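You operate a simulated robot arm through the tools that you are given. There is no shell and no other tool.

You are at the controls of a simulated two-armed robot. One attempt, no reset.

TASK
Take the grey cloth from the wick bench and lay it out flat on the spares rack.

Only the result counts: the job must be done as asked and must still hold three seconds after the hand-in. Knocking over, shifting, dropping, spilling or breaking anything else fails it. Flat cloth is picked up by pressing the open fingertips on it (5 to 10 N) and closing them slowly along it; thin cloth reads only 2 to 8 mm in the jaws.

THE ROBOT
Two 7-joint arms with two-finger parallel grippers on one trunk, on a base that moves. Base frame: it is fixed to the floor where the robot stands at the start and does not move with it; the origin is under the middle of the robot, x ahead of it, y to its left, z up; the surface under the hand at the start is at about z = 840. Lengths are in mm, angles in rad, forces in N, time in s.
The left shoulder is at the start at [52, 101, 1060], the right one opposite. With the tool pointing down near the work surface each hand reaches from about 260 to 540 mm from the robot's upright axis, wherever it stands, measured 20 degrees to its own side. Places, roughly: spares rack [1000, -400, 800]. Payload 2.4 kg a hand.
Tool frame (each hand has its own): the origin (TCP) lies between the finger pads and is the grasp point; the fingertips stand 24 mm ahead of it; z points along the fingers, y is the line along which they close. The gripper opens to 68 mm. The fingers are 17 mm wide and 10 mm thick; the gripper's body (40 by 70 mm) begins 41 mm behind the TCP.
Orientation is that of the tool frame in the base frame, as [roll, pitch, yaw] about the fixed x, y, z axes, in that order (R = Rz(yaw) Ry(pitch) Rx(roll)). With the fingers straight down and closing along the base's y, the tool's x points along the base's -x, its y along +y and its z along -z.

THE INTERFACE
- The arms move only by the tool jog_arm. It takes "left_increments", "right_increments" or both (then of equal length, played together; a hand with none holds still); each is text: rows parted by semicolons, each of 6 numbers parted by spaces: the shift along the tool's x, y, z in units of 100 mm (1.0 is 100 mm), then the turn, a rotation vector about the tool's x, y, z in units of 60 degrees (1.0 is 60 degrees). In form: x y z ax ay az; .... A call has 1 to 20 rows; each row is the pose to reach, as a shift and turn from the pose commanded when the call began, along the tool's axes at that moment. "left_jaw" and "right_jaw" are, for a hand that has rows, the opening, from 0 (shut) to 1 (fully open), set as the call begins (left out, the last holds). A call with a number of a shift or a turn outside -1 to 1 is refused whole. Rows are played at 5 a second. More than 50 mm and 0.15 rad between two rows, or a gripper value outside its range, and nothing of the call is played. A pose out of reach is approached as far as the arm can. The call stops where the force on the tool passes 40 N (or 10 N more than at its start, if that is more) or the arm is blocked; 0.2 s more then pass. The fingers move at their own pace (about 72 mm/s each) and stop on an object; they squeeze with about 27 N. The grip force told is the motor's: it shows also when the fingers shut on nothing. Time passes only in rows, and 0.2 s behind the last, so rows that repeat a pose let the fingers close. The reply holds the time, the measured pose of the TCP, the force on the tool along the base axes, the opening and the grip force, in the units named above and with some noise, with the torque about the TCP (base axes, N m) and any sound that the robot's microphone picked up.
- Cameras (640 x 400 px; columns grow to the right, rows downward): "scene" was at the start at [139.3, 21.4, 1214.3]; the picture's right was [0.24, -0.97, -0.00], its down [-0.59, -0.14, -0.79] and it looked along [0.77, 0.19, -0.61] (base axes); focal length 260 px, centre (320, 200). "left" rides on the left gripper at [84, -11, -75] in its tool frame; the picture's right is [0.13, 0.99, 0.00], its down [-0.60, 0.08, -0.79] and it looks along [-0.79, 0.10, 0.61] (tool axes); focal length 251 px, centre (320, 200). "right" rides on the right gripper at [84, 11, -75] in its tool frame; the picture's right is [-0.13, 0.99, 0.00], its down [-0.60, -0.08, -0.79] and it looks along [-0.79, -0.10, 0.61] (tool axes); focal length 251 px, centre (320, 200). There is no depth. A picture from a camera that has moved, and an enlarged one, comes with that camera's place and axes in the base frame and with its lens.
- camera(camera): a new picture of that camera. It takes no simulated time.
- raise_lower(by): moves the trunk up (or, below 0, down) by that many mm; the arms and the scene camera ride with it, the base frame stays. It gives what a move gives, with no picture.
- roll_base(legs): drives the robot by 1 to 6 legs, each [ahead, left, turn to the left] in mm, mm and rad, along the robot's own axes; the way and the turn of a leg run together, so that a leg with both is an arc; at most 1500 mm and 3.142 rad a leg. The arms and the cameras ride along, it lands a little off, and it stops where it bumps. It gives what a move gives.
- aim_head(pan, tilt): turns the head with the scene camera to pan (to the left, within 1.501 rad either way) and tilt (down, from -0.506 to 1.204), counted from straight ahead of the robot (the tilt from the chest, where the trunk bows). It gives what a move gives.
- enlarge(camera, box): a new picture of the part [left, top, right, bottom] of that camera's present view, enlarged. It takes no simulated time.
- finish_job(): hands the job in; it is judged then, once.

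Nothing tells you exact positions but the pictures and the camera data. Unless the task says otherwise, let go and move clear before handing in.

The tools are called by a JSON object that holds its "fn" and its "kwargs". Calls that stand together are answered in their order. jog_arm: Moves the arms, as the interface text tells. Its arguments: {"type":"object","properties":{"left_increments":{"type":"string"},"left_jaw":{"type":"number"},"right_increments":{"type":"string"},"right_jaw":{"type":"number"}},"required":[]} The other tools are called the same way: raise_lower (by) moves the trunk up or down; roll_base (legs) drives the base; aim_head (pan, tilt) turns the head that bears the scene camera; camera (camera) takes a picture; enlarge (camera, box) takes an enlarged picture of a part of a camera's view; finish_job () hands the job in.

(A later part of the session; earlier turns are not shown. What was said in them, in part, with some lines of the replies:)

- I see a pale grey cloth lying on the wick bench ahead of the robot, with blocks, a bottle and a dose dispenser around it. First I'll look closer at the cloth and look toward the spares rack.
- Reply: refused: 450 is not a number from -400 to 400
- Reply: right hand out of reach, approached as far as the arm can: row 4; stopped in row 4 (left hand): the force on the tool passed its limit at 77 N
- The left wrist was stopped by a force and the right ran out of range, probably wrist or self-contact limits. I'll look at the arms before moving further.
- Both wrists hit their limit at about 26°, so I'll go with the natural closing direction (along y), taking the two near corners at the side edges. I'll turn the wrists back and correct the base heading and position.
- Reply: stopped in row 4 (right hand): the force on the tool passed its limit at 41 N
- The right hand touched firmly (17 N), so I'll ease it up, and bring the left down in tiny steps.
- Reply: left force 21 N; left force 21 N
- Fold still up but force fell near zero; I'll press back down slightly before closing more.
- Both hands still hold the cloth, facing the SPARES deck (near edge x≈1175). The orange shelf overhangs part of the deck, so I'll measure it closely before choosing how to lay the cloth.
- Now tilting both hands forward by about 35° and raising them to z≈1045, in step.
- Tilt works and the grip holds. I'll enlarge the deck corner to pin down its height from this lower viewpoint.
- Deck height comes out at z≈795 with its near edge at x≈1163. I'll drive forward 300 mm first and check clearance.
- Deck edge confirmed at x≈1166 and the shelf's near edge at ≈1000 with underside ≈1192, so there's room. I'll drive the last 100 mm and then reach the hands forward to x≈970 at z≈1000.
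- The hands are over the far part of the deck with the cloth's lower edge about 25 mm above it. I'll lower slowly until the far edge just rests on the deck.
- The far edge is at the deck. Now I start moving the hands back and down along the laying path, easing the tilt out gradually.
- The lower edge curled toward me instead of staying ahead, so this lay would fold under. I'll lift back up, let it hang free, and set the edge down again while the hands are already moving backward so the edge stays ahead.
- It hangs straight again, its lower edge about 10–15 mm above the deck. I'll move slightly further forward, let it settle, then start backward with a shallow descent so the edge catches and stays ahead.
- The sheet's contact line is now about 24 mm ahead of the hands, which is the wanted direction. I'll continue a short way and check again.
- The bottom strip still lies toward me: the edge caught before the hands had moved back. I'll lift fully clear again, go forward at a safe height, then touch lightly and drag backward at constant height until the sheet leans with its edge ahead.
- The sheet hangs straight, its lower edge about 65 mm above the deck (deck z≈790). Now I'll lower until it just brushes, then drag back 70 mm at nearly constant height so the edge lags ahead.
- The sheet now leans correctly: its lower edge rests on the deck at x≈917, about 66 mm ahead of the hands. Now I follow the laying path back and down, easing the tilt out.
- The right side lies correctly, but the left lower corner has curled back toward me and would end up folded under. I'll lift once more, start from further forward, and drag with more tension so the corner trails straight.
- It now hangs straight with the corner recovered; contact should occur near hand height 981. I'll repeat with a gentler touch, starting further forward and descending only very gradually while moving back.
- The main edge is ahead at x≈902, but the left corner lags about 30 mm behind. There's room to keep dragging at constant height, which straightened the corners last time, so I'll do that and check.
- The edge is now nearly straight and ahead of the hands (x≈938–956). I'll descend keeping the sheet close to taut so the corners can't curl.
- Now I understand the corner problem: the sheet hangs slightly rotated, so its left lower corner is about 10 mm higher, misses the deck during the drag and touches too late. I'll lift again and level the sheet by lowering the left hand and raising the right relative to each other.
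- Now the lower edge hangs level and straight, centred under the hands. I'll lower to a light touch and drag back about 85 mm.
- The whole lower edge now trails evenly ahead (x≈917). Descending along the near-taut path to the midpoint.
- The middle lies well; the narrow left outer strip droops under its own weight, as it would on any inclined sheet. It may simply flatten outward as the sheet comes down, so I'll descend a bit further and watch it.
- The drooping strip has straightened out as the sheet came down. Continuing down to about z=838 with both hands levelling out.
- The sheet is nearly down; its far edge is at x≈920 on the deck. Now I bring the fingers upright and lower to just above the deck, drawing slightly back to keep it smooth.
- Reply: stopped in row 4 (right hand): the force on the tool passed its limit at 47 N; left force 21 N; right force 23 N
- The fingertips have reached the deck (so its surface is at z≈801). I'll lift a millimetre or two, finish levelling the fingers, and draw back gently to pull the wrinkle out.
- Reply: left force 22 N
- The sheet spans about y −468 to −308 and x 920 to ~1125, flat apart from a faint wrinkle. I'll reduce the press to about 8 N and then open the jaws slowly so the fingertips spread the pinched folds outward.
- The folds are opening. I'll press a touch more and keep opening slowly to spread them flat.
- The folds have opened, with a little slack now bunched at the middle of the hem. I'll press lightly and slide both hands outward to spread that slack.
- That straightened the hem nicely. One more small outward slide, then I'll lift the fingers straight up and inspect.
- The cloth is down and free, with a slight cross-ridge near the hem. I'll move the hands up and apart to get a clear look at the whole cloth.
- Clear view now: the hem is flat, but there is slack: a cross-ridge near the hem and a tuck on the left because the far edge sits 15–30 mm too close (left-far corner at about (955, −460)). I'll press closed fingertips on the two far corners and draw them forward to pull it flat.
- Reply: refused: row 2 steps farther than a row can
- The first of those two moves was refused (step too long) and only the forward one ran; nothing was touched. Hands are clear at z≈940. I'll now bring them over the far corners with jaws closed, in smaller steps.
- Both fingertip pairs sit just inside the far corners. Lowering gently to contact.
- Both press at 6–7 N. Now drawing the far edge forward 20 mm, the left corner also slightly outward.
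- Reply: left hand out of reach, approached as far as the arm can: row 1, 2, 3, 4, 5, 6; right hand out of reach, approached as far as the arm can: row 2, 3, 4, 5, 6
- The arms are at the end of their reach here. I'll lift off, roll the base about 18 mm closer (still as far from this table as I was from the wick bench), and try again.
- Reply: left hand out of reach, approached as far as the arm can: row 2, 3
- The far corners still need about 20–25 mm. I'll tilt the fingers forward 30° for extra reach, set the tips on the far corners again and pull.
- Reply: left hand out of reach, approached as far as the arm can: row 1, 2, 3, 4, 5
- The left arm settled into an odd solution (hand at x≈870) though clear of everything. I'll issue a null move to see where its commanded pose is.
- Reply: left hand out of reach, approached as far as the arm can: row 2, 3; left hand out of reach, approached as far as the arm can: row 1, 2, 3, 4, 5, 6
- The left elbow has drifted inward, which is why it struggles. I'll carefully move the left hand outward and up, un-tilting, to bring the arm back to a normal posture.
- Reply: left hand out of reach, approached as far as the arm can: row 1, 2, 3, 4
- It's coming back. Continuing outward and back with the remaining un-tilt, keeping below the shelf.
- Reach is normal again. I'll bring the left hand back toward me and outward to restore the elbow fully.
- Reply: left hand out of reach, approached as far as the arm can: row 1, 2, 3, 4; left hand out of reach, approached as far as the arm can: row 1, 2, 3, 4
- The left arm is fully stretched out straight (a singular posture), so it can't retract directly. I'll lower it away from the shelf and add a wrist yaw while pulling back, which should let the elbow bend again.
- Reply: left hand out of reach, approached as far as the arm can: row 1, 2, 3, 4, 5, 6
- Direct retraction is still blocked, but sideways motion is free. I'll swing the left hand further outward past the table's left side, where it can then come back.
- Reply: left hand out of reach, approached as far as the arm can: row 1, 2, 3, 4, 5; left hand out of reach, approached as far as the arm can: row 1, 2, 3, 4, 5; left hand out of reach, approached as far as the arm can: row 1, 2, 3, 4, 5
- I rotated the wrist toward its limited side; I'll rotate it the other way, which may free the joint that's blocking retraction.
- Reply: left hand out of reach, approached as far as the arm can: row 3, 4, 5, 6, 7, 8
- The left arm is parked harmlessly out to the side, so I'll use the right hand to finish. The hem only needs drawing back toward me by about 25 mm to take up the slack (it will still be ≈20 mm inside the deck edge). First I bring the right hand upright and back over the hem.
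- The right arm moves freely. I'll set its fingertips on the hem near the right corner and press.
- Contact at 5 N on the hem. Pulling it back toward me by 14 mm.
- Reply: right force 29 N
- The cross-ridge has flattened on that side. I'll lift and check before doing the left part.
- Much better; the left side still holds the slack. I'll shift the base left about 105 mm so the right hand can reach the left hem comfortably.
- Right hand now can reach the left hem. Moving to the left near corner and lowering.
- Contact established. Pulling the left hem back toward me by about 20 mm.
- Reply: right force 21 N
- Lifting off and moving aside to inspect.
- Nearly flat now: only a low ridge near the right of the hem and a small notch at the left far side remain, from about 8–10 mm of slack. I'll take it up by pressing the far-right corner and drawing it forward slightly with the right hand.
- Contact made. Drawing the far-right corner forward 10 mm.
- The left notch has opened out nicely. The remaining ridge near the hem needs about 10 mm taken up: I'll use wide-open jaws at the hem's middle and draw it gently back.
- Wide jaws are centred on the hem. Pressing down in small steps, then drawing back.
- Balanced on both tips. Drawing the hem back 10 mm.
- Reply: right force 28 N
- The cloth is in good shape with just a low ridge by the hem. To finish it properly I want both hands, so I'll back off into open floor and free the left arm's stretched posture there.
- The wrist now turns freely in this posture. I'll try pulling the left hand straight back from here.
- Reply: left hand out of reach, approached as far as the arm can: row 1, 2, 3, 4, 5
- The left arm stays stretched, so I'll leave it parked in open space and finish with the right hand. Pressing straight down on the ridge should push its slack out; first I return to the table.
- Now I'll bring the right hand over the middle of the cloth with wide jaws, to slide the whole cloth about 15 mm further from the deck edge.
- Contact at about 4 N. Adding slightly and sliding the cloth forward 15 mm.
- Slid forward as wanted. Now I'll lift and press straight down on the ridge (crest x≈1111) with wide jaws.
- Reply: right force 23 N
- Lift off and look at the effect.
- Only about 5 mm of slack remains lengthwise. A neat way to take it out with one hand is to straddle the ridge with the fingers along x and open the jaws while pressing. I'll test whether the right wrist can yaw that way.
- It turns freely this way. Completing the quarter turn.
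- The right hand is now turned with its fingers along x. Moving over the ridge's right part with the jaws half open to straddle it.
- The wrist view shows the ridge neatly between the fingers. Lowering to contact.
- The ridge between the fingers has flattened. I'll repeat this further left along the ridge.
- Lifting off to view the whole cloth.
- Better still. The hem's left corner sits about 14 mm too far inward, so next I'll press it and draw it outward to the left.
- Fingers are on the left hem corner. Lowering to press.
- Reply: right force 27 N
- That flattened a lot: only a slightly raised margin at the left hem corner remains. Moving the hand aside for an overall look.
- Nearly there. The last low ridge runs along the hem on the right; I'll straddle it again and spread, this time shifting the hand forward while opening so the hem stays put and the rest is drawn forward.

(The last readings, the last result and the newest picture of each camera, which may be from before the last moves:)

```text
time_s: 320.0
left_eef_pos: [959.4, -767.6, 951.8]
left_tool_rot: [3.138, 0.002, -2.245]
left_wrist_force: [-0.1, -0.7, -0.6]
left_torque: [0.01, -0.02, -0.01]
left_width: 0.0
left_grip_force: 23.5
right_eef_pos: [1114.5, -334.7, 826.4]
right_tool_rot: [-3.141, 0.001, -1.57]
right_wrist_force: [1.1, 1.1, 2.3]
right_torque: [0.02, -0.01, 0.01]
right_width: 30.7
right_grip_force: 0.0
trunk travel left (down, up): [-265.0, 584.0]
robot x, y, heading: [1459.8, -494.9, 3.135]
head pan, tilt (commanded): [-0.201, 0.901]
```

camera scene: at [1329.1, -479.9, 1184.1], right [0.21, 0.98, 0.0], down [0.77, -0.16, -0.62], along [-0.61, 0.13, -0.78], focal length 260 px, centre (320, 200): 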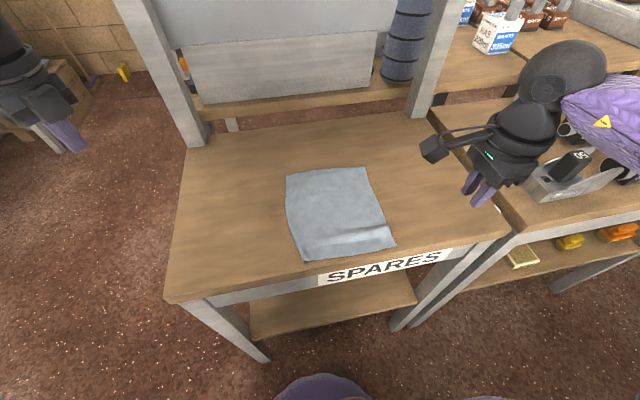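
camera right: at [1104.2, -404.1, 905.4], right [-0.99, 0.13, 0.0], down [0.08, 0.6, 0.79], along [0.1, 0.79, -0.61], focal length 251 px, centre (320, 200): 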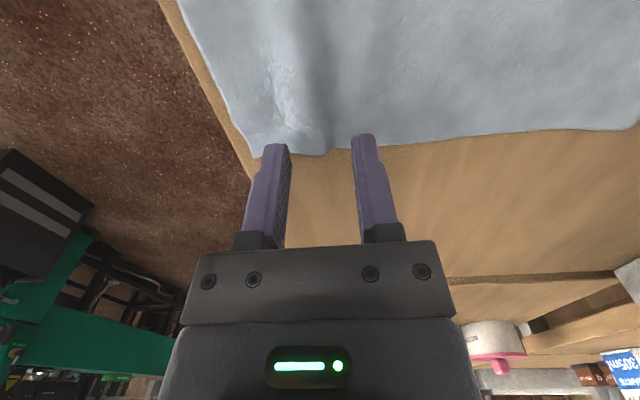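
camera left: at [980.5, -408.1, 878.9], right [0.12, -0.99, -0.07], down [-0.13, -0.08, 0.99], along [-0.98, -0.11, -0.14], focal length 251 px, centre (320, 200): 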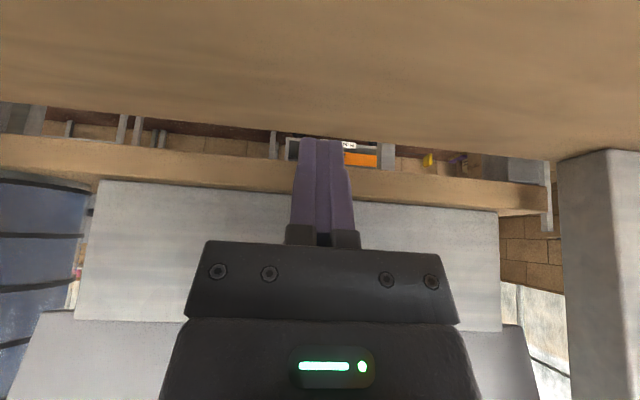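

{"fn": "jog_arm", "kwargs": {"right_increments": "0 0 0.005 0 0 0; 0 0 0.005 0 0 0"}}

{"fn": "jog_arm", "kwargs": {"right_increments": "0 0 0.003 0 0 0; 0 0 0.003 0 0 0"}}

```text
time_s: 320.6
left_eef_pos: [960.9, -768.9, 950.5]
left_tool_rot: [3.136, -0.001, -2.244]
left_wrist_force: [-0.5, -0.1, -0.5]
left_torque: [0.02, 0.01, 0.03]
left_width: 0.2
left_grip_force: 23.6
right_eef_pos: [1112.3, -335.5, 825.3]
right_tool_rot: [3.14, 0.001, -1.57]
right_wrist_force: [1.6, 1.4, 4.9]
right_torque: [0.06, -0.11, 0.0]
right_width: 31.0
right_grip_force: 0.2
trunk travel left (down, up): [-265.0, 584.0]
robot x, y, heading: [1456.3, -495.9, 3.134]
head pan, tilt (commanded): [-0.201, 0.901]
```

```text
time_s: 321.2
left_eef_pos: [959.8, -769.1, 951.8]
left_tool_rot: [3.137, 0.0, -2.242]
left_wrist_force: [-0.3, 0.0, 0.8]
left_torque: [0.0, 0.0, 0.0]
left_width: 0.1
left_grip_force: 23.7
right_eef_pos: [1113.7, -334.5, 826.0]
right_tool_rot: [3.137, 0.001, -1.568]
right_wrist_force: [-2.2, 1.8, 17.6]
right_torque: [0.09, -0.12, 0.06]
right_width: 30.9
right_grip_force: 0.1
trunk travel left (down, up): [-265.0, 584.0]
robot x, y, heading: [1457.2, -496.9, 3.134]
head pan, tilt (commanded): [-0.201, 0.901]
```

Pressing well on both tips. Now opening stepwise while shifting forward.

{"fn": "jog_arm", "kwargs": {"right_increments": "0 0.015 -0.002 0 0 0; 0 0.025 -0.002 0 0 0", "right_jaw": 0.53}}

{"fn": "jog_arm", "kwargs": {"right_increments": "0 0.015 0 0 0 0; 0 0.025 0 0 0 0", "right_jaw": 0.61}}

{"fn": "jog_arm", "kwargs": {"right_increments": "0 0.015 0 0 0 0; 0 0.025 0 0 0 0", "right_jaw": 0.69}}

{"fn": "camera", "kwargs": {"camera": "right"}}

```text
time_s: 321.8
left_eef_pos: [961.2, -769.4, 951.3]
left_tool_rot: [3.134, 0.0, -2.243]
left_wrist_force: [0.1, -0.4, -0.4]
left_torque: [0.0, 0.04, -0.01]
left_width: 0.1
left_grip_force: 22.7
right_eef_pos: [1112.7, -334.6, 824.0]
right_tool_rot: [3.141, 0.0, -1.568]
right_wrist_force: [1.0, 0.0, 22.8]
right_torque: [0.07, -0.25, -0.03]
right_width: 33.3
right_grip_force: 0.1
trunk travel left (down, up): [-265.0, 584.0]
robot x, y, heading: [1454.8, -499.4, 3.136]
head pan, tilt (commanded): [-0.201, 0.901]
```

```text
time_s: 322.4
left_eef_pos: [961.4, -770.1, 949.7]
left_tool_rot: [3.135, -0.001, -2.243]
left_wrist_force: [0.2, -0.3, -0.3]
left_torque: [0.01, 0.02, -0.01]
left_width: 0.1
left_grip_force: 23.4
right_eef_pos: [1111.1, -333.2, 824.8]
right_tool_rot: [3.141, 0.0, -1.569]
right_wrist_force: [2.5, -2.7, 22.8]
right_torque: [-0.03, -0.28, -0.04]
right_width: 36.2
right_grip_force: 0.0
trunk travel left (down, up): [-265.0, 584.0]
robot x, y, heading: [1459.6, -498.2, 3.135]
head pan, tilt (commanded): [-0.201, 0.901]
```

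```text
time_s: 323.0
left_eef_pos: [961.1, -767.9, 951.7]
left_tool_rot: [3.136, 0.002, -2.245]
left_wrist_force: [0.9, 0.2, -0.6]
left_torque: [0.0, 0.05, -0.01]
left_width: 0.0
left_grip_force: 23.9
right_eef_pos: [1107.6, -334.4, 825.4]
right_tool_rot: [3.141, 0.0, -1.57]
right_wrist_force: [3.2, 0.4, 18.1]
right_torque: [0.06, -0.29, -0.02]
right_width: 42.5
right_grip_force: 0.0
trunk travel left (down, up): [-265.0, 584.0]
robot x, y, heading: [1455.4, -495.3, 3.134]
head pan, tilt (commanded): [-0.201, 0.901]
```

```text
taken
camera right: at [1098.6, -418.6, 900.2], right [-0.99, 0.13, 0.0], down [0.08, 0.6, 0.79], along [0.1, 0.79, -0.61], focal length 251 px, centre (320, 200)
```

right: 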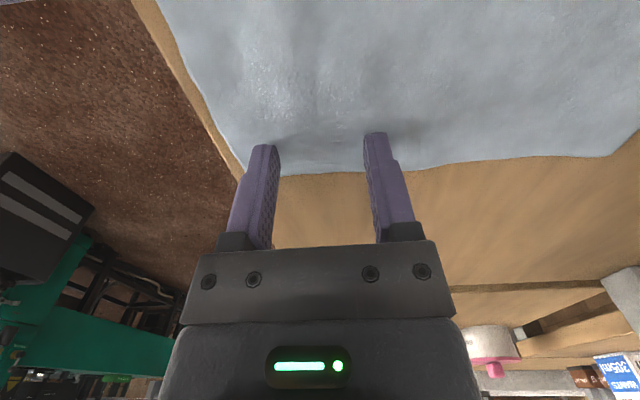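

Flat between the fingers again. A bit more, then repeat at the middle.

{"fn": "jog_arm", "kwargs": {"right_increments": "0 0.015 0 0 0 0; 0 0.03 0 0 0 0", "right_jaw": 0.77}}

{"fn": "jog_arm", "kwargs": {"right_increments": "0 0 -0.03 0 0 0; 0 0 -0.12 0 0 0; 0.2 -0.05 -0.12 0 0 0; 0.42 -0.1 -0.12 0 0 0; 0.42 -0.1 -0.05 0 0 0"}}

{"fn": "jog_arm", "kwargs": {"right_increments": "0 0 0 0 0 0; 0 0 0.01 0 0 0; 0 0 0.02 0 0 0", "right_jaw": 0.45}}

{"fn": "camera", "kwargs": {"camera": "right"}}

```text
time_s: 323.6
left_eef_pos: [959.9, -769.3, 950.9]
left_tool_rot: [3.136, -0.001, -2.243]
left_wrist_force: [0.6, -0.4, -0.3]
left_torque: [0.01, -0.01, 0.01]
left_width: 0.3
left_grip_force: 23.1
right_eef_pos: [1103.9, -333.2, 825.2]
right_tool_rot: [-3.141, -0.001, -1.567]
right_wrist_force: [3.4, -0.6, 10.7]
right_torque: [-0.01, -0.16, -0.03]
right_width: 49.7
right_grip_force: 0.0
trunk travel left (down, up): [-265.0, 584.0]
robot x, y, heading: [1460.2, -497.5, 3.133]
head pan, tilt (commanded): [-0.201, 0.901]
```

```text
time_s: 324.8
left_eef_pos: [960.0, -770.2, 950.7]
left_tool_rot: [3.138, 0.0, -2.244]
left_wrist_force: [-0.6, 0.0, -0.7]
left_torque: [0.0, -0.07, 0.02]
left_width: 0.0
left_grip_force: 23.5
right_eef_pos: [1114.5, -377.5, 830.0]
right_tool_rot: [-3.141, 0.0, -1.568]
right_wrist_force: [0.1, 0.4, 0.9]
right_torque: [-0.02, -0.03, -0.02]
right_width: 52.5
right_grip_force: 0.0
trunk travel left (down, up): [-265.0, 584.0]
robot x, y, heading: [1457.0, -496.6, 3.137]
head pan, tilt (commanded): [-0.201, 0.901]
```

```text
time_s: 325.6
left_eef_pos: [959.7, -769.4, 950.9]
left_tool_rot: [3.136, 0.0, -2.242]
left_wrist_force: [0.0, -0.1, 0.0]
left_torque: [-0.03, 0.02, -0.01]
left_width: 0.0
left_grip_force: 23.1
right_eef_pos: [1115.2, -376.6, 828.9]
right_tool_rot: [-3.141, -0.001, -1.569]
right_wrist_force: [-0.1, -0.4, -0.2]
right_torque: [0.01, 0.02, -0.03]
right_width: 30.6
right_grip_force: 0.1
trunk travel left (down, up): [-265.0, 584.0]
robot x, y, heading: [1457.9, -495.9, 3.139]
head pan, tilt (commanded): [-0.201, 0.901]
```

```text
taken
camera right: at [1104.4, -460.5, 903.8], right [-0.99, 0.13, 0.0], down [0.08, 0.6, 0.79], along [0.1, 0.79, -0.61], focal length 251 px, centre (320, 200)
```

right: 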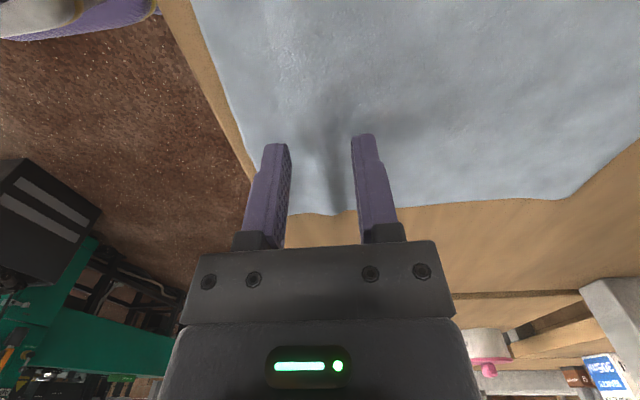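

Only a faint crease remains. Pressing and spreading here too.

{"fn": "jog_arm", "kwargs": {"right_increments": "0 0 0.02 0 0 0; 0 0 0.026 0 0 0; 0 0 0.026 0 0 0"}}

{"fn": "jog_arm", "kwargs": {"right_increments": "0 0 0.006 0 0 0; 0 0 0.006 0 0 0"}}

{"fn": "jog_arm", "kwargs": {"right_increments": "0 0 0.005 0 0 0; 0 0 0.005 0 0 0"}}

```text
time_s: 326.4
left_eef_pos: [959.9, -768.9, 950.8]
left_tool_rot: [3.136, 0.0, -2.242]
left_wrist_force: [0.2, -0.3, 0.4]
left_torque: [-0.01, 0.01, -0.03]
left_width: 0.1
left_grip_force: 23.9
right_eef_pos: [1113.5, -377.4, 825.2]
right_tool_rot: [3.141, 0.001, -1.571]
right_wrist_force: [0.4, 0.9, 0.0]
right_torque: [-0.01, -0.03, -0.02]
right_width: 30.9
right_grip_force: 0.0
trunk travel left (down, up): [-265.0, 584.0]
robot x, y, heading: [1454.2, -494.4, 3.132]
head pan, tilt (commanded): [-0.201, 0.901]
```

```text
time_s: 327.0
left_eef_pos: [959.2, -768.6, 950.2]
left_tool_rot: [3.137, 0.0, -2.244]
left_wrist_force: [1.1, -0.9, -0.6]
left_torque: [0.02, -0.03, 0.01]
left_width: 0.0
left_grip_force: 23.5
right_eef_pos: [1113.1, -377.0, 826.1]
right_tool_rot: [3.14, 0.0, -1.57]
right_wrist_force: [1.0, 0.2, 5.8]
right_torque: [0.0, -0.11, 0.01]
right_width: 31.2
right_grip_force: 0.0
trunk travel left (down, up): [-265.0, 584.0]
robot x, y, heading: [1456.6, -495.2, 3.135]
head pan, tilt (commanded): [-0.201, 0.901]
```

```text
time_s: 327.6
left_eef_pos: [960.6, -769.6, 950.8]
left_tool_rot: [3.137, 0.002, -2.244]
left_wrist_force: [0.8, -0.9, 0.0]
left_torque: [-0.02, 0.02, 0.03]
left_width: 0.1
left_grip_force: 23.7
right_eef_pos: [1113.7, -376.5, 824.6]
right_tool_rot: [3.138, 0.0, -1.569]
right_wrist_force: [-0.6, 3.2, 24.3]
right_torque: [0.11, -0.37, 0.08]
right_width: 30.9
right_grip_force: 0.2
trunk travel left (down, up): [-265.0, 584.0]
robot x, y, heading: [1458.0, -496.4, 3.134]
head pan, tilt (commanded): [-0.201, 0.901]
```

{"fn": "jog_arm", "kwargs": {"right_increments": "0 0.015 -0.004 0 0 0; 0 0.025 -0.004 0 0 0", "right_jaw": 0.54}}

{"fn": "jog_arm", "kwargs": {"right_increments": "0 0.015 0 0 0 0; 0 0.025 0 0 0 0", "right_jaw": 0.64}}

{"fn": "jog_arm", "kwargs": {"right_increments": "0 0.015 0 0 0 0; 0 0.025 0 0 0 0", "right_jaw": 0.74}}

{"fn": "jog_arm", "kwargs": {"right_increments": "0 0 -0.03 0 0 0; 0 0 -0.2 0 0 0; -0.2 0 -0.5 0 0 0; -0.6 0 -0.6 0 0 0; -1 0 -0.6 0 0 0"}}

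{"fn": "jog_arm", "kwargs": {"right_increments": "-0.4 0 -0.1 0 0 0; -0.7 0 -0.1 0 0 0"}}

{"fn": "enlarge", "kwargs": {"camera": "scene", "box": [240, 140, 440, 290]}}

```text
time_s: 328.2
left_eef_pos: [960.6, -769.0, 951.1]
left_tool_rot: [3.135, 0.0, -2.244]
left_wrist_force: [-0.2, -0.3, 0.5]
left_torque: [-0.03, 0.0, -0.02]
left_width: 0.0
left_grip_force: 23.9
right_eef_pos: [1110.7, -377.1, 824.8]
right_tool_rot: [3.141, 0.0, -1.566]
right_wrist_force: [5.2, 2.0, 21.9]
right_torque: [0.05, -0.36, 0.06]
right_width: 33.5
right_grip_force: 0.1
trunk travel left (down, up): [-265.0, 584.0]
robot x, y, heading: [1457.2, -499.4, 3.137]
head pan, tilt (commanded): [-0.201, 0.901]
```

```text
time_s: 328.8
left_eef_pos: [960.7, -769.4, 951.5]
left_tool_rot: [3.136, -0.002, -2.244]
left_wrist_force: [0.2, -0.5, 0.1]
left_torque: [-0.01, 0.0, 0.0]
left_width: 0.0
left_grip_force: 23.3
right_eef_pos: [1108.2, -377.1, 824.9]
right_tool_rot: [-3.141, 0.001, -1.569]
right_wrist_force: [1.5, 3.1, 16.2]
right_torque: [0.09, -0.24, 0.07]
right_width: 39.2
right_grip_force: 0.0
trunk travel left (down, up): [-265.0, 584.0]
robot x, y, heading: [1457.9, -493.8, 3.14]
head pan, tilt (commanded): [-0.201, 0.901]
```

```text
time_s: 329.4
left_eef_pos: [960.2, -768.4, 952.6]
left_tool_rot: [3.136, 0.0, -2.245]
left_wrist_force: [0.1, 0.7, 0.1]
left_torque: [0.01, 0.0, 0.02]
left_width: 0.0
left_grip_force: 23.5
right_eef_pos: [1107.0, -377.8, 824.7]
right_tool_rot: [3.14, -0.001, -1.569]
right_wrist_force: [-0.7, 5.5, 22.4]
right_torque: [0.12, -0.44, 0.12]
right_width: 44.8
right_grip_force: 0.2
trunk travel left (down, up): [-265.0, 584.0]
robot x, y, heading: [1459.0, -496.9, 3.135]
head pan, tilt (commanded): [-0.201, 0.901]
```

```text
time_s: 330.6
left_eef_pos: [959.7, -768.8, 950.5]
left_tool_rot: [3.137, -0.001, -2.243]
left_wrist_force: [0.5, 0.6, 0.4]
left_torque: [-0.03, 0.0, -0.02]
left_width: 0.0
left_grip_force: 23.7
right_eef_pos: [1105.9, -275.8, 884.1]
right_tool_rot: [-3.141, 0.0, -1.566]
right_wrist_force: [0.0, 0.4, -0.9]
right_torque: [0.0, -0.01, -0.01]
right_width: 50.3
right_grip_force: 0.1
trunk travel left (down, up): [-265.0, 584.0]
robot x, y, heading: [1456.9, -497.1, 3.134]
head pan, tilt (commanded): [-0.201, 0.901]
```

```text
time_s: 331.2
left_eef_pos: [959.2, -769.0, 950.1]
left_tool_rot: [3.136, -0.001, -2.243]
left_wrist_force: [0.2, 0.9, 0.3]
left_torque: [0.01, 0.04, 0.02]
left_width: 0.1
left_grip_force: 23.0
right_eef_pos: [1106.9, -202.6, 895.4]
right_tool_rot: [-3.141, -0.001, -1.569]
right_wrist_force: [0.0, -0.7, 0.3]
right_torque: [0.0, -0.02, 0.03]
right_width: 50.3
right_grip_force: 0.1
trunk travel left (down, up): [-265.0, 584.0]
robot x, y, heading: [1456.2, -494.2, 3.134]
head pan, tilt (commanded): [-0.201, 0.901]
```

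```text
2.67 times, centred on (340, 215) of scene
camera zoom: at [1329.2, -479.9, 1184.1], right [0.21, 0.98, 0.0], down [0.77, -0.16, -0.62], along [-0.61, 0.13, -0.78], focal length 692 px, centre (267, 160)
```

zoom: 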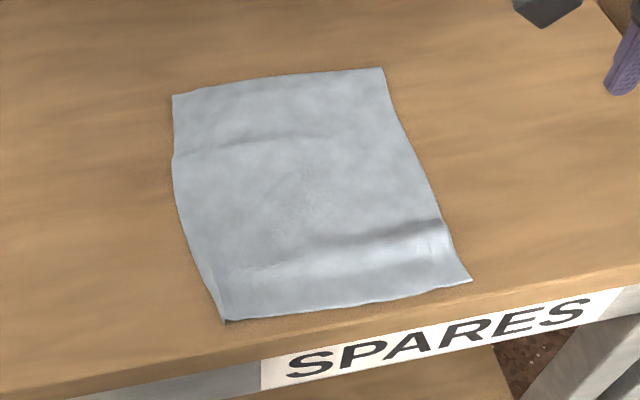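

The slack mostly just shifts around, but it is low everywhere now. I'll do one more careful round: shift the base slightly, pull the far edge forward a little (which also smooths the faint wave there), then pull the hem out from the ridge with the far finger held as an anchor.

{"fn": "roll_base", "kwargs": {"legs": [[6, 60, 0]]}}

{"fn": "camera", "kwargs": {"camera": "scene"}}

```text
time_s: 332.2
left_eef_pos: [953.4, -829.8, 950.6]
left_tool_rot: [3.135, -0.001, -2.244]
left_wrist_force: [0.5, 0.5, 0.1]
left_torque: [0.03, 0.02, 0.01]
left_width: 0.0
left_grip_force: 23.6
right_eef_pos: [1100.0, -263.8, 896.2]
right_tool_rot: [-3.141, 0.0, -1.569]
right_wrist_force: [-0.2, -0.4, -0.7]
right_torque: [0.01, 0.01, 0.01]
right_width: 50.5
right_grip_force: 0.1
trunk travel left (down, up): [-265.0, 584.0]
robot x, y, heading: [1453.0, -561.1, 3.137]
head pan, tilt (commanded): [-0.201, 0.901]
```

```text
taken
camera scene: at [1322.7, -541.4, 1184.0], right [0.21, 0.98, 0.0], down [0.77, -0.16, -0.62], along [-0.61, 0.13, -0.78], focal length 260 px, centre (320, 200)
```

scene: 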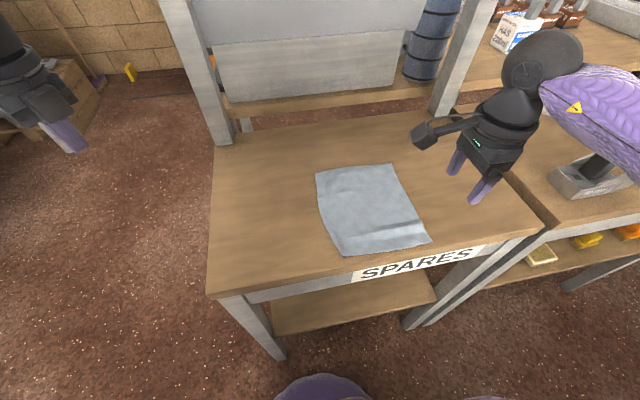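

{"fn": "jog_arm", "kwargs": {"right_increments": "0.1 0.2 0 0 0 0; 0.25 0.45 0 0 0 0; 0.4 0.65 0 0 0 0; 0.4 0.65 0 0 0 0", "right_jaw": 0}}

{"fn": "jog_arm", "kwargs": {"right_increments": "0.15 0.25 0.1 0 0 0; 0.3 0.5 0.25 0 0 0; 0.41 0.64 0.45 0 0 0; 0.41 0.64 0.55 0 0 0; 0.41 0.64 0.55 0 0 0"}}

{"fn": "camera", "kwargs": {"camera": "right"}}

{"fn": "enlarge", "kwargs": {"camera": "scene", "box": [270, 140, 470, 290]}}

```text
time_s: 333.2
left_eef_pos: [953.1, -829.9, 951.1]
left_tool_rot: [3.137, 0.001, -2.245]
left_wrist_force: [-0.9, -0.1, 0.6]
left_torque: [0.03, 0.02, 0.01]
left_width: 0.0
left_grip_force: 23.8
right_eef_pos: [1035.7, -307.2, 894.6]
right_tool_rot: [-3.141, 0.001, -1.569]
right_wrist_force: [0.2, 0.2, -0.4]
right_torque: [-0.03, 0.04, -0.05]
right_width: 0.1
right_grip_force: 23.9
trunk travel left (down, up): [-265.0, 584.0]
robot x, y, heading: [1451.4, -558.5, 3.138]
head pan, tilt (commanded): [-0.201, 0.901]
```

```text
time_s: 334.4
left_eef_pos: [952.3, -829.5, 950.2]
left_tool_rot: [3.136, 0.0, -2.245]
left_wrist_force: [-0.3, 0.2, -0.8]
left_torque: [-0.02, 0.0, -0.01]
left_width: 0.0
left_grip_force: 23.6
right_eef_pos: [969.1, -345.7, 839.5]
right_tool_rot: [3.141, 0.0, -1.571]
right_wrist_force: [0.2, -0.1, 0.8]
right_torque: [-0.02, -0.01, -0.02]
right_width: 0.0
right_grip_force: 23.0
trunk travel left (down, up): [-265.0, 584.0]
robot x, y, heading: [1454.0, -559.7, 3.136]
head pan, tilt (commanded): [-0.201, 0.901]
```

```text
taken
camera right: at [960.0, -429.9, 914.2], right [-0.99, 0.13, 0.0], down [0.08, 0.6, 0.79], along [0.1, 0.79, -0.61], focal length 251 px, centre (320, 200)
```

right: 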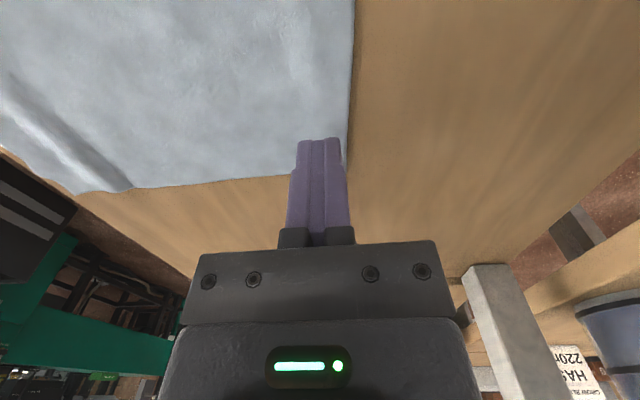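

```text
2.67 times, centred on (370, 215) of scene
camera zoom: at [1322.6, -541.1, 1184.1], right [0.21, 0.98, 0.0], down [0.77, -0.16, -0.62], along [-0.61, 0.13, -0.78], focal length 692 px, centre (187, 160)
```

zoom: 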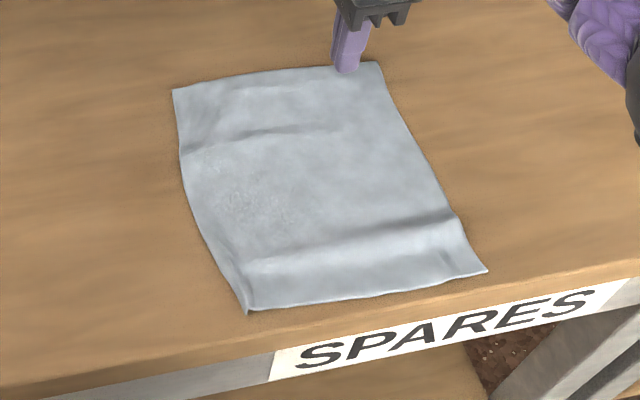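

{"fn": "jog_arm", "kwargs": {"right_increments": "0 0 0.06 0 0 0; 0 0 0.12 0 0 0; 0 0 0.13 0 0 0; 0 0 0.13 0 0 0"}}

{"fn": "jog_arm", "kwargs": {"right_increments": "0 0 0.006 0 0 0; 0 0 0.006 0 0 0"}}

{"fn": "jog_arm", "kwargs": {"right_increments": "0 0 0.005 0 0 0; 0 0 0.005 0 0 0"}}

```text
time_s: 335.4
left_eef_pos: [953.6, -828.4, 951.0]
left_tool_rot: [3.136, 0.001, -2.245]
left_wrist_force: [-0.3, 0.4, -0.1]
left_torque: [-0.01, -0.04, 0.02]
left_width: 0.3
left_grip_force: 23.7
right_eef_pos: [970.8, -347.0, 825.2]
right_tool_rot: [3.14, -0.001, -1.569]
right_wrist_force: [0.5, 0.5, 0.1]
right_torque: [0.02, 0.03, -0.01]
right_width: 0.0
right_grip_force: 23.2
trunk travel left (down, up): [-265.0, 584.0]
robot x, y, heading: [1453.6, -562.0, 3.135]
head pan, tilt (commanded): [-0.201, 0.901]
```

```text
time_s: 336.0
left_eef_pos: [952.2, -830.2, 950.6]
left_tool_rot: [3.135, 0.0, -2.245]
left_wrist_force: [0.1, 0.5, 0.5]
left_torque: [0.02, 0.01, -0.01]
left_width: 0.0
left_grip_force: 23.9
right_eef_pos: [972.1, -345.6, 826.7]
right_tool_rot: [3.142, 0.002, -1.57]
right_wrist_force: [0.6, -0.3, 0.0]
right_torque: [0.02, 0.02, 0.0]
right_width: 0.0
right_grip_force: 23.7
trunk travel left (down, up): [-265.0, 584.0]
robot x, y, heading: [1452.9, -562.0, 3.133]
head pan, tilt (commanded): [-0.201, 0.901]
```

```text
time_s: 336.6
left_eef_pos: [952.6, -830.9, 950.7]
left_tool_rot: [3.135, 0.0, -2.245]
left_wrist_force: [0.0, 0.5, -0.6]
left_torque: [-0.01, -0.01, 0.0]
left_width: 0.0
left_grip_force: 23.7
right_eef_pos: [971.4, -344.9, 826.1]
right_tool_rot: [-3.141, 0.001, -1.57]
right_wrist_force: [-0.1, -0.1, 0.2]
right_torque: [0.0, -0.02, 0.01]
right_width: 0.1
right_grip_force: 23.0
trunk travel left (down, up): [-265.0, 584.0]
robot x, y, heading: [1455.8, -555.6, 3.135]
head pan, tilt (commanded): [-0.201, 0.901]
```

{"fn": "jog_arm", "kwargs": {"right_increments": "0 0 0.006 0 0 0; 0 0 0.006 0 0 0"}}

{"fn": "jog_arm", "kwargs": {"right_increments": "0 0 0.005 0 0 0; 0 0 0.005 0 0 0"}}

```text
time_s: 337.2
left_eef_pos: [953.0, -830.3, 952.1]
left_tool_rot: [3.135, -0.001, -2.244]
left_wrist_force: [0.1, -0.1, 0.0]
left_torque: [-0.02, 0.0, -0.01]
left_width: 0.0
left_grip_force: 23.6
right_eef_pos: [970.5, -346.1, 826.9]
right_tool_rot: [-3.142, 0.001, -1.569]
right_wrist_force: [-0.3, 0.1, 1.2]
right_torque: [-0.02, 0.05, 0.0]
right_width: 0.0
right_grip_force: 23.6
trunk travel left (down, up): [-265.0, 584.0]
robot x, y, heading: [1449.9, -556.5, 3.131]
head pan, tilt (commanded): [-0.201, 0.901]
```

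```text
time_s: 337.8
left_eef_pos: [953.7, -829.5, 951.4]
left_tool_rot: [3.137, -0.001, -2.244]
left_wrist_force: [0.4, 0.0, -0.7]
left_torque: [0.01, -0.03, -0.03]
left_width: 0.0
left_grip_force: 23.8
right_eef_pos: [971.3, -347.8, 824.8]
right_tool_rot: [3.141, 0.001, -1.569]
right_wrist_force: [-0.5, 1.0, 5.1]
right_torque: [0.01, 0.06, -0.01]
right_width: 0.0
right_grip_force: 23.8
trunk travel left (down, up): [-265.0, 584.0]
robot x, y, heading: [1451.9, -554.2, 3.13]
head pan, tilt (commanded): [-0.201, 0.901]
```

Contact at 5 N. Pulling the far edge forward 12 mm.

{"fn": "jog_arm", "kwargs": {"right_increments": "0 0.03 0.001 0 0 0; 0 0.06 0.001 0 0 0; 0 0.09 0.001 0 0 0; 0 0.12 0.001 0 0 0; 0 0.12 0.001 0 0 0"}}

{"fn": "enlarge", "kwargs": {"camera": "scene", "box": [270, 140, 470, 290]}}

```text
time_s: 339.0
left_eef_pos: [953.4, -829.5, 951.5]
left_tool_rot: [3.136, 0.0, -2.244]
left_wrist_force: [0.4, -0.3, 0.2]
left_torque: [-0.01, -0.03, 0.01]
left_width: 0.0
left_grip_force: 23.4
right_eef_pos: [959.2, -346.1, 825.8]
right_tool_rot: [3.14, 0.0, -1.569]
right_wrist_force: [1.9, 0.3, 4.5]
right_torque: [0.02, 0.02, -0.01]
right_width: 0.0
right_grip_force: 23.9
trunk travel left (down, up): [-265.0, 584.0]
robot x, y, heading: [1455.3, -557.6, 3.138]
head pan, tilt (commanded): [-0.201, 0.901]
```

```text
2.67 times, centred on (370, 215) of scene
camera zoom: at [1323.2, -541.4, 1184.1], right [0.21, 0.98, 0.0], down [0.77, -0.16, -0.62], along [-0.61, 0.13, -0.78], focal length 692 px, centre (187, 160)
```

zoom: 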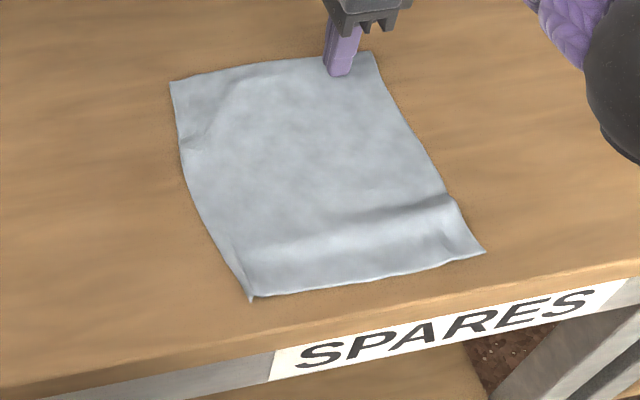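

The far wave smoothed out and the whole cloth moved forward. Now the ridge: straddle it at the right, keep the far finger as anchor and pull the hem outward.

{"fn": "jog_arm", "kwargs": {"right_increments": "0 0 -0.03 0 0 0; 0 0 -0.2 0 0 0; 0 -0.3 -0.4 0 0 0; -0.05 -0.65 -0.4 0 0 0; -0.1 -1 -0.4 0 0 0"}}

{"fn": "jog_arm", "kwargs": {"right_increments": "0 -0.2 0 0 0 0; 0 -0.41 0.1 0 0 0; 0 -0.41 0.25 0 0 0; 0 -0.41 0.37 0 0 0; 0 -0.41 0.37 0 0 0", "right_jaw": 0.45}}

{"fn": "camera", "kwargs": {"camera": "right"}}

```text
time_s: 340.2
left_eef_pos: [952.7, -829.4, 950.4]
left_tool_rot: [3.138, 0.0, -2.244]
left_wrist_force: [1.0, -0.6, -0.1]
left_torque: [-0.01, -0.02, -0.01]
left_width: 0.2
left_grip_force: 23.9
right_eef_pos: [1058.4, -338.1, 863.3]
right_tool_rot: [-3.142, -0.001, -1.569]
right_wrist_force: [0.5, -0.4, 0.6]
right_torque: [-0.03, -0.01, 0.0]
right_width: 0.1
right_grip_force: 23.6
trunk travel left (down, up): [-265.0, 584.0]
robot x, y, heading: [1449.8, -555.4, 3.131]
head pan, tilt (commanded): [-0.201, 0.901]
```

```text
time_s: 341.4
left_eef_pos: [954.1, -830.1, 951.1]
left_tool_rot: [3.137, 0.002, -2.243]
left_wrist_force: [-0.3, -0.1, -0.1]
left_torque: [0.0, -0.01, -0.01]
left_width: 0.0
left_grip_force: 23.9
right_eef_pos: [1098.9, -335.6, 827.8]
right_tool_rot: [-3.142, 0.0, -1.57]
right_wrist_force: [0.4, 0.2, -0.2]
right_torque: [0.02, 0.01, 0.03]
right_width: 30.6
right_grip_force: 0.0
trunk travel left (down, up): [-265.0, 584.0]
robot x, y, heading: [1451.8, -560.6, 3.129]
head pan, tilt (commanded): [-0.201, 0.901]
```

```text
taken
camera right: at [1089.4, -420.6, 902.6], right [-0.99, 0.13, 0.0], down [0.08, 0.6, 0.79], along [0.1, 0.79, -0.61], focal length 251 px, centre (320, 200)
```

right: 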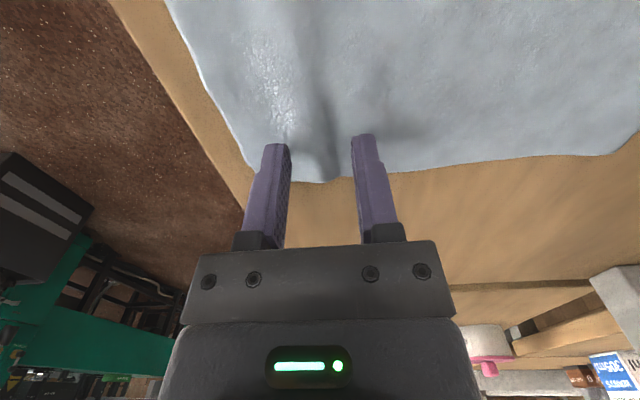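

{"fn": "jog_arm", "kwargs": {"right_increments": "0 0 0.015 0 0 0; 0 0 0.02 0 0 0; 0 0 0.02 0 0 0"}}

{"fn": "jog_arm", "kwargs": {"right_increments": "0 0 0.006 0 0 0; 0 0 0.006 0 0 0"}}

{"fn": "jog_arm", "kwargs": {"right_increments": "0 0 0.004 0 0 0; 0 0 0.004 0 0 0"}}

```text
time_s: 342.2
left_eef_pos: [953.2, -829.2, 951.3]
left_tool_rot: [3.137, 0.001, -2.244]
left_wrist_force: [-0.7, -0.1, 0.2]
left_torque: [0.02, -0.04, -0.04]
left_width: 0.1
left_grip_force: 23.5
right_eef_pos: [1100.0, -335.1, 825.6]
right_tool_rot: [3.141, 0.0, -1.569]
right_wrist_force: [-0.6, -0.8, 1.5]
right_torque: [-0.02, -0.01, 0.0]
right_width: 30.5
right_grip_force: 0.0
trunk travel left (down, up): [-265.0, 584.0]
robot x, y, heading: [1453.8, -558.5, 3.134]
head pan, tilt (commanded): [-0.201, 0.901]
```

```text
time_s: 342.8
left_eef_pos: [954.1, -830.5, 950.5]
left_tool_rot: [3.136, -0.002, -2.246]
left_wrist_force: [-0.4, -0.2, 0.6]
left_torque: [0.03, 0.04, 0.02]
left_width: 0.0
left_grip_force: 23.5
right_eef_pos: [1099.3, -335.6, 826.3]
right_tool_rot: [3.14, -0.001, -1.568]
right_wrist_force: [1.1, -1.7, 4.6]
right_torque: [-0.01, -0.03, -0.01]
right_width: 30.7
right_grip_force: 0.1
trunk travel left (down, up): [-265.0, 584.0]
robot x, y, heading: [1449.9, -556.1, 3.136]
head pan, tilt (commanded): [-0.201, 0.901]
```

```text
time_s: 343.4
left_eef_pos: [954.9, -830.8, 951.5]
left_tool_rot: [3.137, 0.0, -2.243]
left_wrist_force: [-0.1, 0.8, 0.4]
left_torque: [0.01, -0.01, 0.02]
left_width: 0.0
left_grip_force: 23.3
right_eef_pos: [1099.7, -336.3, 826.0]
right_tool_rot: [3.141, -0.001, -1.569]
right_wrist_force: [0.5, 1.7, 12.4]
right_torque: [0.01, -0.16, 0.02]
right_width: 31.0
right_grip_force: 0.2
trunk travel left (down, up): [-265.0, 584.0]
robot x, y, heading: [1452.4, -560.7, 3.133]
head pan, tilt (commanded): [-0.201, 0.901]
```

Pressed at 12 N. Opening with the hand drifting back so the far finger stays put.

{"fn": "jog_arm", "kwargs": {"right_increments": "0 -0.015 0 0 0 0; 0 -0.025 0 0 0 0", "right_jaw": 0.53}}

{"fn": "jog_arm", "kwargs": {"right_increments": "0 -0.015 0 0 0 0; 0 -0.025 0 0 0 0", "right_jaw": 0.61}}

{"fn": "jog_arm", "kwargs": {"right_increments": "0 -0.01 0 0 0 0; 0 -0.02 0 0 0 0; 0 -0.02 0 0 0 0", "right_jaw": 0.67}}

{"fn": "camera", "kwargs": {"camera": "right"}}

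```text
time_s: 344.0
left_eef_pos: [953.7, -830.1, 951.4]
left_tool_rot: [3.137, -0.001, -2.245]
left_wrist_force: [0.6, 0.4, -1.1]
left_torque: [0.0, -0.01, -0.02]
left_width: 0.0
left_grip_force: 24.1
right_eef_pos: [1101.4, -337.8, 826.0]
right_tool_rot: [3.138, -0.001, -1.57]
right_wrist_force: [-4.5, 0.2, 14.3]
right_torque: [0.0, -0.08, 0.01]
right_width: 32.4
right_grip_force: 0.0
trunk travel left (down, up): [-265.0, 584.0]
robot x, y, heading: [1452.8, -558.7, 3.136]
head pan, tilt (commanded): [-0.201, 0.901]
```

```text
time_s: 344.6
left_eef_pos: [953.0, -830.5, 950.8]
left_tool_rot: [3.137, -0.001, -2.246]
left_wrist_force: [1.6, 0.9, 0.8]
left_torque: [0.04, -0.01, -0.04]
left_width: 0.3
left_grip_force: 23.3
right_eef_pos: [1104.2, -335.7, 825.8]
right_tool_rot: [3.137, -0.001, -1.569]
right_wrist_force: [-8.7, 0.2, 25.8]
right_torque: [0.0, -0.22, -0.05]
right_width: 32.7
right_grip_force: 0.1
trunk travel left (down, up): [-265.0, 584.0]
robot x, y, heading: [1451.0, -556.6, 3.139]
head pan, tilt (commanded): [-0.201, 0.901]
```

```text
time_s: 345.4
left_eef_pos: [953.7, -832.5, 951.8]
left_tool_rot: [3.137, -0.001, -2.245]
left_wrist_force: [0.9, 1.1, 0.1]
left_torque: [-0.02, -0.02, 0.01]
left_width: 0.1
left_grip_force: 23.5
right_eef_pos: [1107.6, -336.6, 824.6]
right_tool_rot: [3.139, 0.003, -1.569]
right_wrist_force: [-8.6, -1.4, 27.0]
right_torque: [-0.07, -0.13, -0.03]
right_width: 34.0
right_grip_force: 0.0
trunk travel left (down, up): [-265.0, 584.0]
robot x, y, heading: [1447.6, -556.2, 3.135]
head pan, tilt (commanded): [-0.201, 0.901]
```

```text
taken
camera right: at [1097.9, -420.6, 900.1], right [-0.99, 0.13, 0.0], down [0.08, 0.6, 0.79], along [0.1, 0.79, -0.61], focal length 251 px, centre (320, 200)
```

right: 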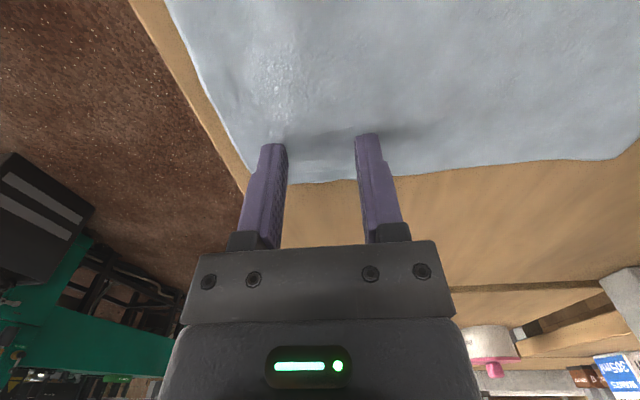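

It looks flat in this view. Lifting straight up and checking the whole cloth.

{"fn": "jog_arm", "kwargs": {"right_increments": "0 0 -0.02 0 0 0; 0 0 -0.1 0 0 0; 0 0 -0.4 0 0 0; -0.4 0 -0.6 0 0 0; -0.8 0 -0.7 0 0 0; -1 0 -0.7 0 0 0"}}

{"fn": "jog_arm", "kwargs": {"right_increments": "-0.3 0 0 0 0 0; -0.6 0 0 0 0 0"}}

{"fn": "enlarge", "kwargs": {"camera": "scene", "box": [270, 140, 470, 290]}}

```text
time_s: 346.8
left_eef_pos: [953.9, -830.0, 951.3]
left_tool_rot: [3.136, -0.002, -2.245]
left_wrist_force: [-0.5, 0.1, -0.2]
left_torque: [-0.01, 0.02, 0.03]
left_width: 0.2
left_grip_force: 23.6
right_eef_pos: [1109.5, -236.1, 894.6]
right_tool_rot: [3.139, 0.001, -1.568]
right_wrist_force: [-0.7, 1.0, 0.4]
right_torque: [0.0, 0.01, 0.01]
right_width: 45.7
right_grip_force: 0.1
trunk travel left (down, up): [-265.0, 584.0]
robot x, y, heading: [1452.7, -559.2, 3.138]
head pan, tilt (commanded): [-0.201, 0.901]
```

```text
time_s: 347.4
left_eef_pos: [952.5, -829.9, 950.2]
left_tool_rot: [3.137, 0.0, -2.245]
left_wrist_force: [0.4, 0.1, 0.0]
left_torque: [0.03, 0.01, -0.01]
left_width: 0.2
left_grip_force: 23.7
right_eef_pos: [1108.1, -175.8, 894.4]
right_tool_rot: [3.141, -0.001, -1.569]
right_wrist_force: [0.1, -0.3, -0.4]
right_torque: [-0.05, 0.0, 0.0]
right_width: 45.7
right_grip_force: 0.0
trunk travel left (down, up): [-265.0, 584.0]
robot x, y, heading: [1450.3, -559.2, 3.136]
head pan, tilt (commanded): [-0.201, 0.901]
```

```text
2.67 times, centred on (370, 215) of scene
camera zoom: at [1322.7, -541.0, 1184.1], right [0.21, 0.98, 0.0], down [0.77, -0.16, -0.62], along [-0.61, 0.13, -0.78], focal length 692 px, centre (187, 160)
```

zoom: 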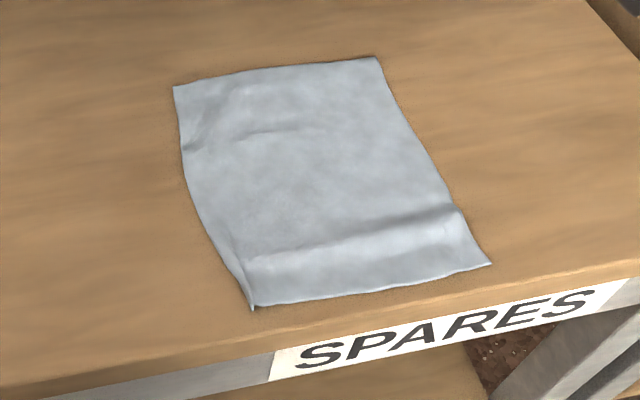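

The cloth now lies essentially flat. I'll take close-ups of the corner and ridge for a final assessment.

{"fn": "enlarge", "kwargs": {"camera": "scene", "box": [320, 200, 440, 270]}}

{"fn": "enlarge", "kwargs": {"camera": "scene", "box": [310, 150, 430, 220]}}

```text
5.33 times, centred on (380, 235) of scene
camera zoom: at [1322.7, -541.0, 1184.1], right [0.21, 0.98, 0.0], down [0.77, -0.16, -0.62], along [-0.61, 0.13, -0.78], focal length 1384 px, centre (0, 13)
```

zoom: 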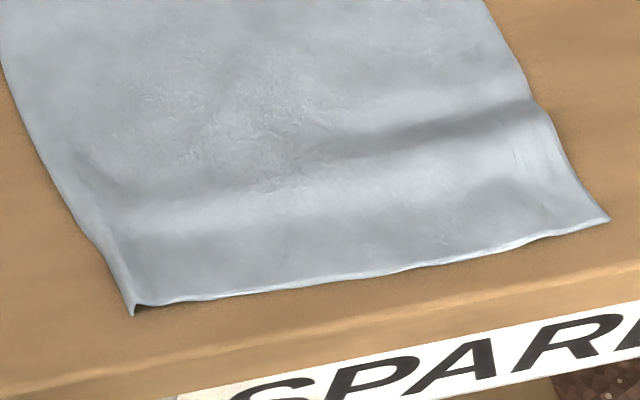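

```text
5.33 times, centred on (370, 185) of scene
camera zoom: at [1322.7, -541.0, 1184.1], right [0.21, 0.98, 0.0], down [0.77, -0.16, -0.62], along [-0.61, 0.13, -0.78], focal length 1384 px, centre (53, 280)
```

zoom: 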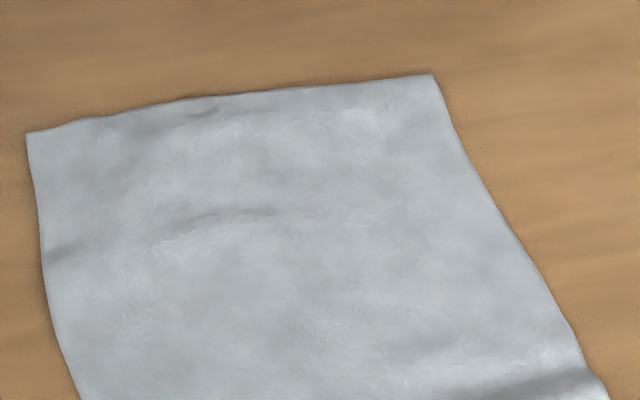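

The remaining ridge is only about 6 mm high, the cloth covers well over 90 % of its full area, and every edge is inside the deck. I'll raise the right hand and back the robot away clear of the rack.

{"fn": "jog_arm", "kwargs": {"right_increments": "-0.1 -0.1 -0.3 0 0 0; -0.1 -0.3 -0.6 0 0 0; -0.1 -0.5 -0.8 0 0 0"}}

{"fn": "roll_base", "kwargs": {"legs": [[-350, 0, 0]]}}

{"fn": "camera", "kwargs": {"camera": "scene"}}

```text
time_s: 348.2
left_eef_pos: [952.1, -830.1, 951.2]
left_tool_rot: [3.136, -0.001, -2.244]
left_wrist_force: [-0.3, -1.3, 0.1]
left_torque: [0.05, -0.04, 0.01]
left_width: 0.0
left_grip_force: 23.4
right_eef_pos: [1157.0, -168.5, 976.6]
right_tool_rot: [-3.141, 0.0, -1.569]
right_wrist_force: [0.4, 0.5, 0.5]
right_torque: [0.01, 0.03, 0.01]
right_width: 45.7
right_grip_force: 0.1
trunk travel left (down, up): [-265.0, 584.0]
robot x, y, heading: [1453.4, -558.4, 3.136]
head pan, tilt (commanded): [-0.201, 0.901]
```

```text
time_s: 350.4
left_eef_pos: [1294.1, -832.5, 952.0]
left_tool_rot: [3.137, 0.0, -2.243]
left_wrist_force: [0.4, 0.0, -0.5]
left_torque: [0.03, 0.0, 0.03]
left_width: 0.0
left_grip_force: 23.8
right_eef_pos: [1497.8, -171.6, 975.3]
right_tool_rot: [3.141, -0.002, -1.567]
right_wrist_force: [0.0, -0.5, -0.4]
right_torque: [0.04, 0.0, 0.02]
right_width: 45.7
right_grip_force: 0.1
trunk travel left (down, up): [-265.0, 584.0]
robot x, y, heading: [1793.7, -558.2, 3.137]
head pan, tilt (commanded): [-0.201, 0.901]
```

```text
taken
camera scene: at [1664.0, -543.5, 1184.1], right [0.2, 0.98, 0.0], down [0.77, -0.16, -0.62], along [-0.61, 0.13, -0.78], focal length 260 px, centre (320, 200)
```

scene: 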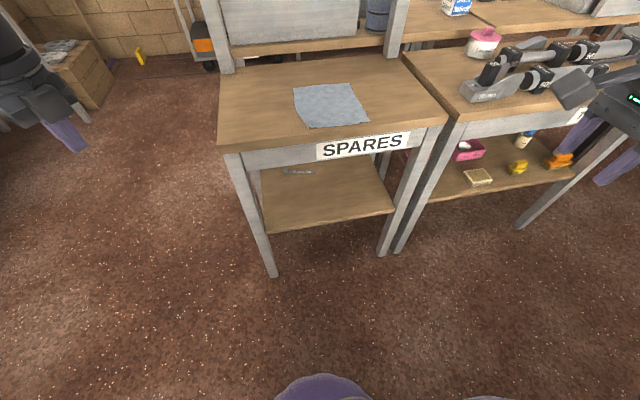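

Everything's clear. I'll lower the trunk here in the open to check the cloth's height from a low angle before handing in.

{"fn": "raise_lower", "kwargs": {"by": -220}}

{"fn": "aim_head", "kwargs": {"pan": -0.25, "tilt": 0.3}}

{"fn": "camera", "kwargs": {"camera": "scene"}}

{"fn": "enlarge", "kwargs": {"camera": "scene", "box": [260, 160, 400, 250]}}

```text
time_s: 352.7
left_eef_pos: [1276.0, -833.3, 644.7]
left_tool_rot: [-2.991, 0.12, -2.232]
left_wrist_force: [-0.4, -0.1, 0.3]
left_torque: [0.01, -0.03, 0.02]
left_width: 0.0
left_grip_force: 23.8
right_eef_pos: [1497.7, -171.3, 755.7]
right_tool_rot: [3.142, 0.0, -1.565]
right_wrist_force: [0.5, -0.3, -0.1]
right_torque: [-0.01, 0.01, 0.01]
right_width: 45.5
right_grip_force: 0.0
trunk travel left (down, up): [-45.0, 804.0]
robot x, y, heading: [1794.6, -559.9, 3.139]
head pan, tilt (commanded): [-0.201, 0.901]
```

```text
time_s: 353.7
left_eef_pos: [1276.1, -833.1, 645.2]
left_tool_rot: [-2.992, 0.119, -2.234]
left_wrist_force: [-0.1, 0.7, 0.7]
left_torque: [-0.07, -0.01, -0.04]
left_width: 0.2
left_grip_force: 23.6
right_eef_pos: [1496.2, -171.0, 755.2]
right_tool_rot: [3.141, -0.002, -1.567]
right_wrist_force: [-0.1, -0.5, 0.4]
right_torque: [0.02, 0.02, 0.0]
right_width: 45.7
right_grip_force: 0.0
trunk travel left (down, up): [-45.0, 804.0]
robot x, y, heading: [1789.8, -559.9, 3.137]
head pan, tilt (commanded): [-0.25, 0.3]
```

```text
taken
camera scene: at [1581.7, -535.1, 1010.0], right [0.25, 0.97, 0.0], down [0.29, -0.07, -0.95], along [-0.92, 0.24, -0.3], focal length 260 px, centre (320, 200)
```

scene: 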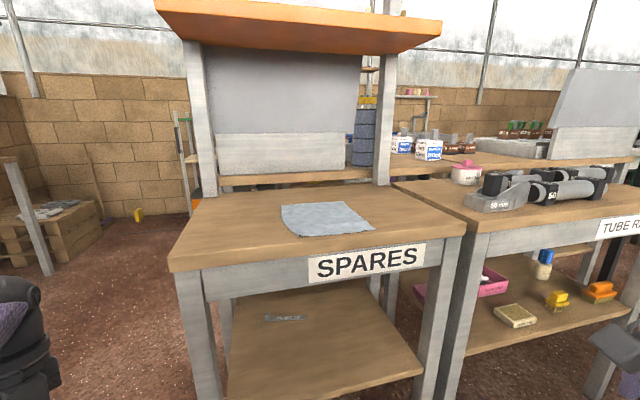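

```text
4.44 times, centred on (330, 205) of scene
camera zoom: at [1581.7, -535.1, 1010.0], right [0.25, 0.97, 0.0], down [0.29, -0.07, -0.95], along [-0.92, 0.24, -0.3], focal length 1153 px, centre (276, 178)
```

zoom: 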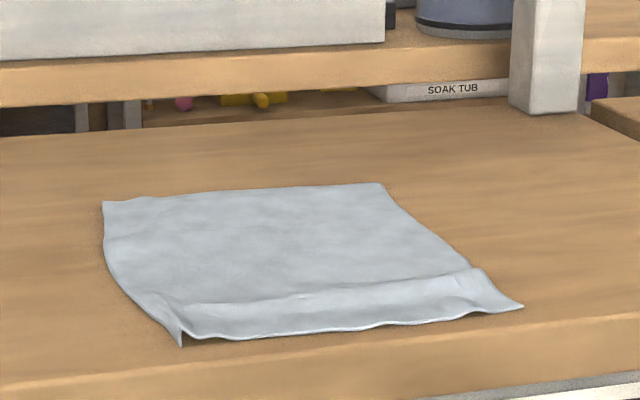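

From the low angle the cloth lies flat on the SPARES deck, fully inside its edges, with only a very low ripple near the hem. The hands are empty and well clear, and nothing else on the benches or shelves has moved, so I'm handing the job in.

{"fn": "finish_job", "kwargs": {}}

```text
The job is handed in.
```

The grey cloth is lying spread out on the spares rack, and I've handed the job in. I don't have the judged result.

- **Position:** the cloth is fully on the rack's wooden deck (the one labelled SPARES). Its nearest edge is about 20 mm inside the deck edge.
- **Flatness:** it covers roughly 95% or more of its full area. It is not perfectly smooth. A low ripple about 6–10 mm high remains near the edge closest to where I stood, and the left corner of that edge is raised about 6 mm.
- **Other objects:** in the final pictures, everything in view on the benches and shelves still looked in place. Apart from the cloth and the bench and deck surfaces under it, I felt no contact with anything.
- **Robot at hand-in:** both hands were empty and clear of the rack. The left arm locked up fully stretched while I was smoothing the cloth, so I finished with the right hand alone. The left arm was still in that position, in open floor space, when I handed in.
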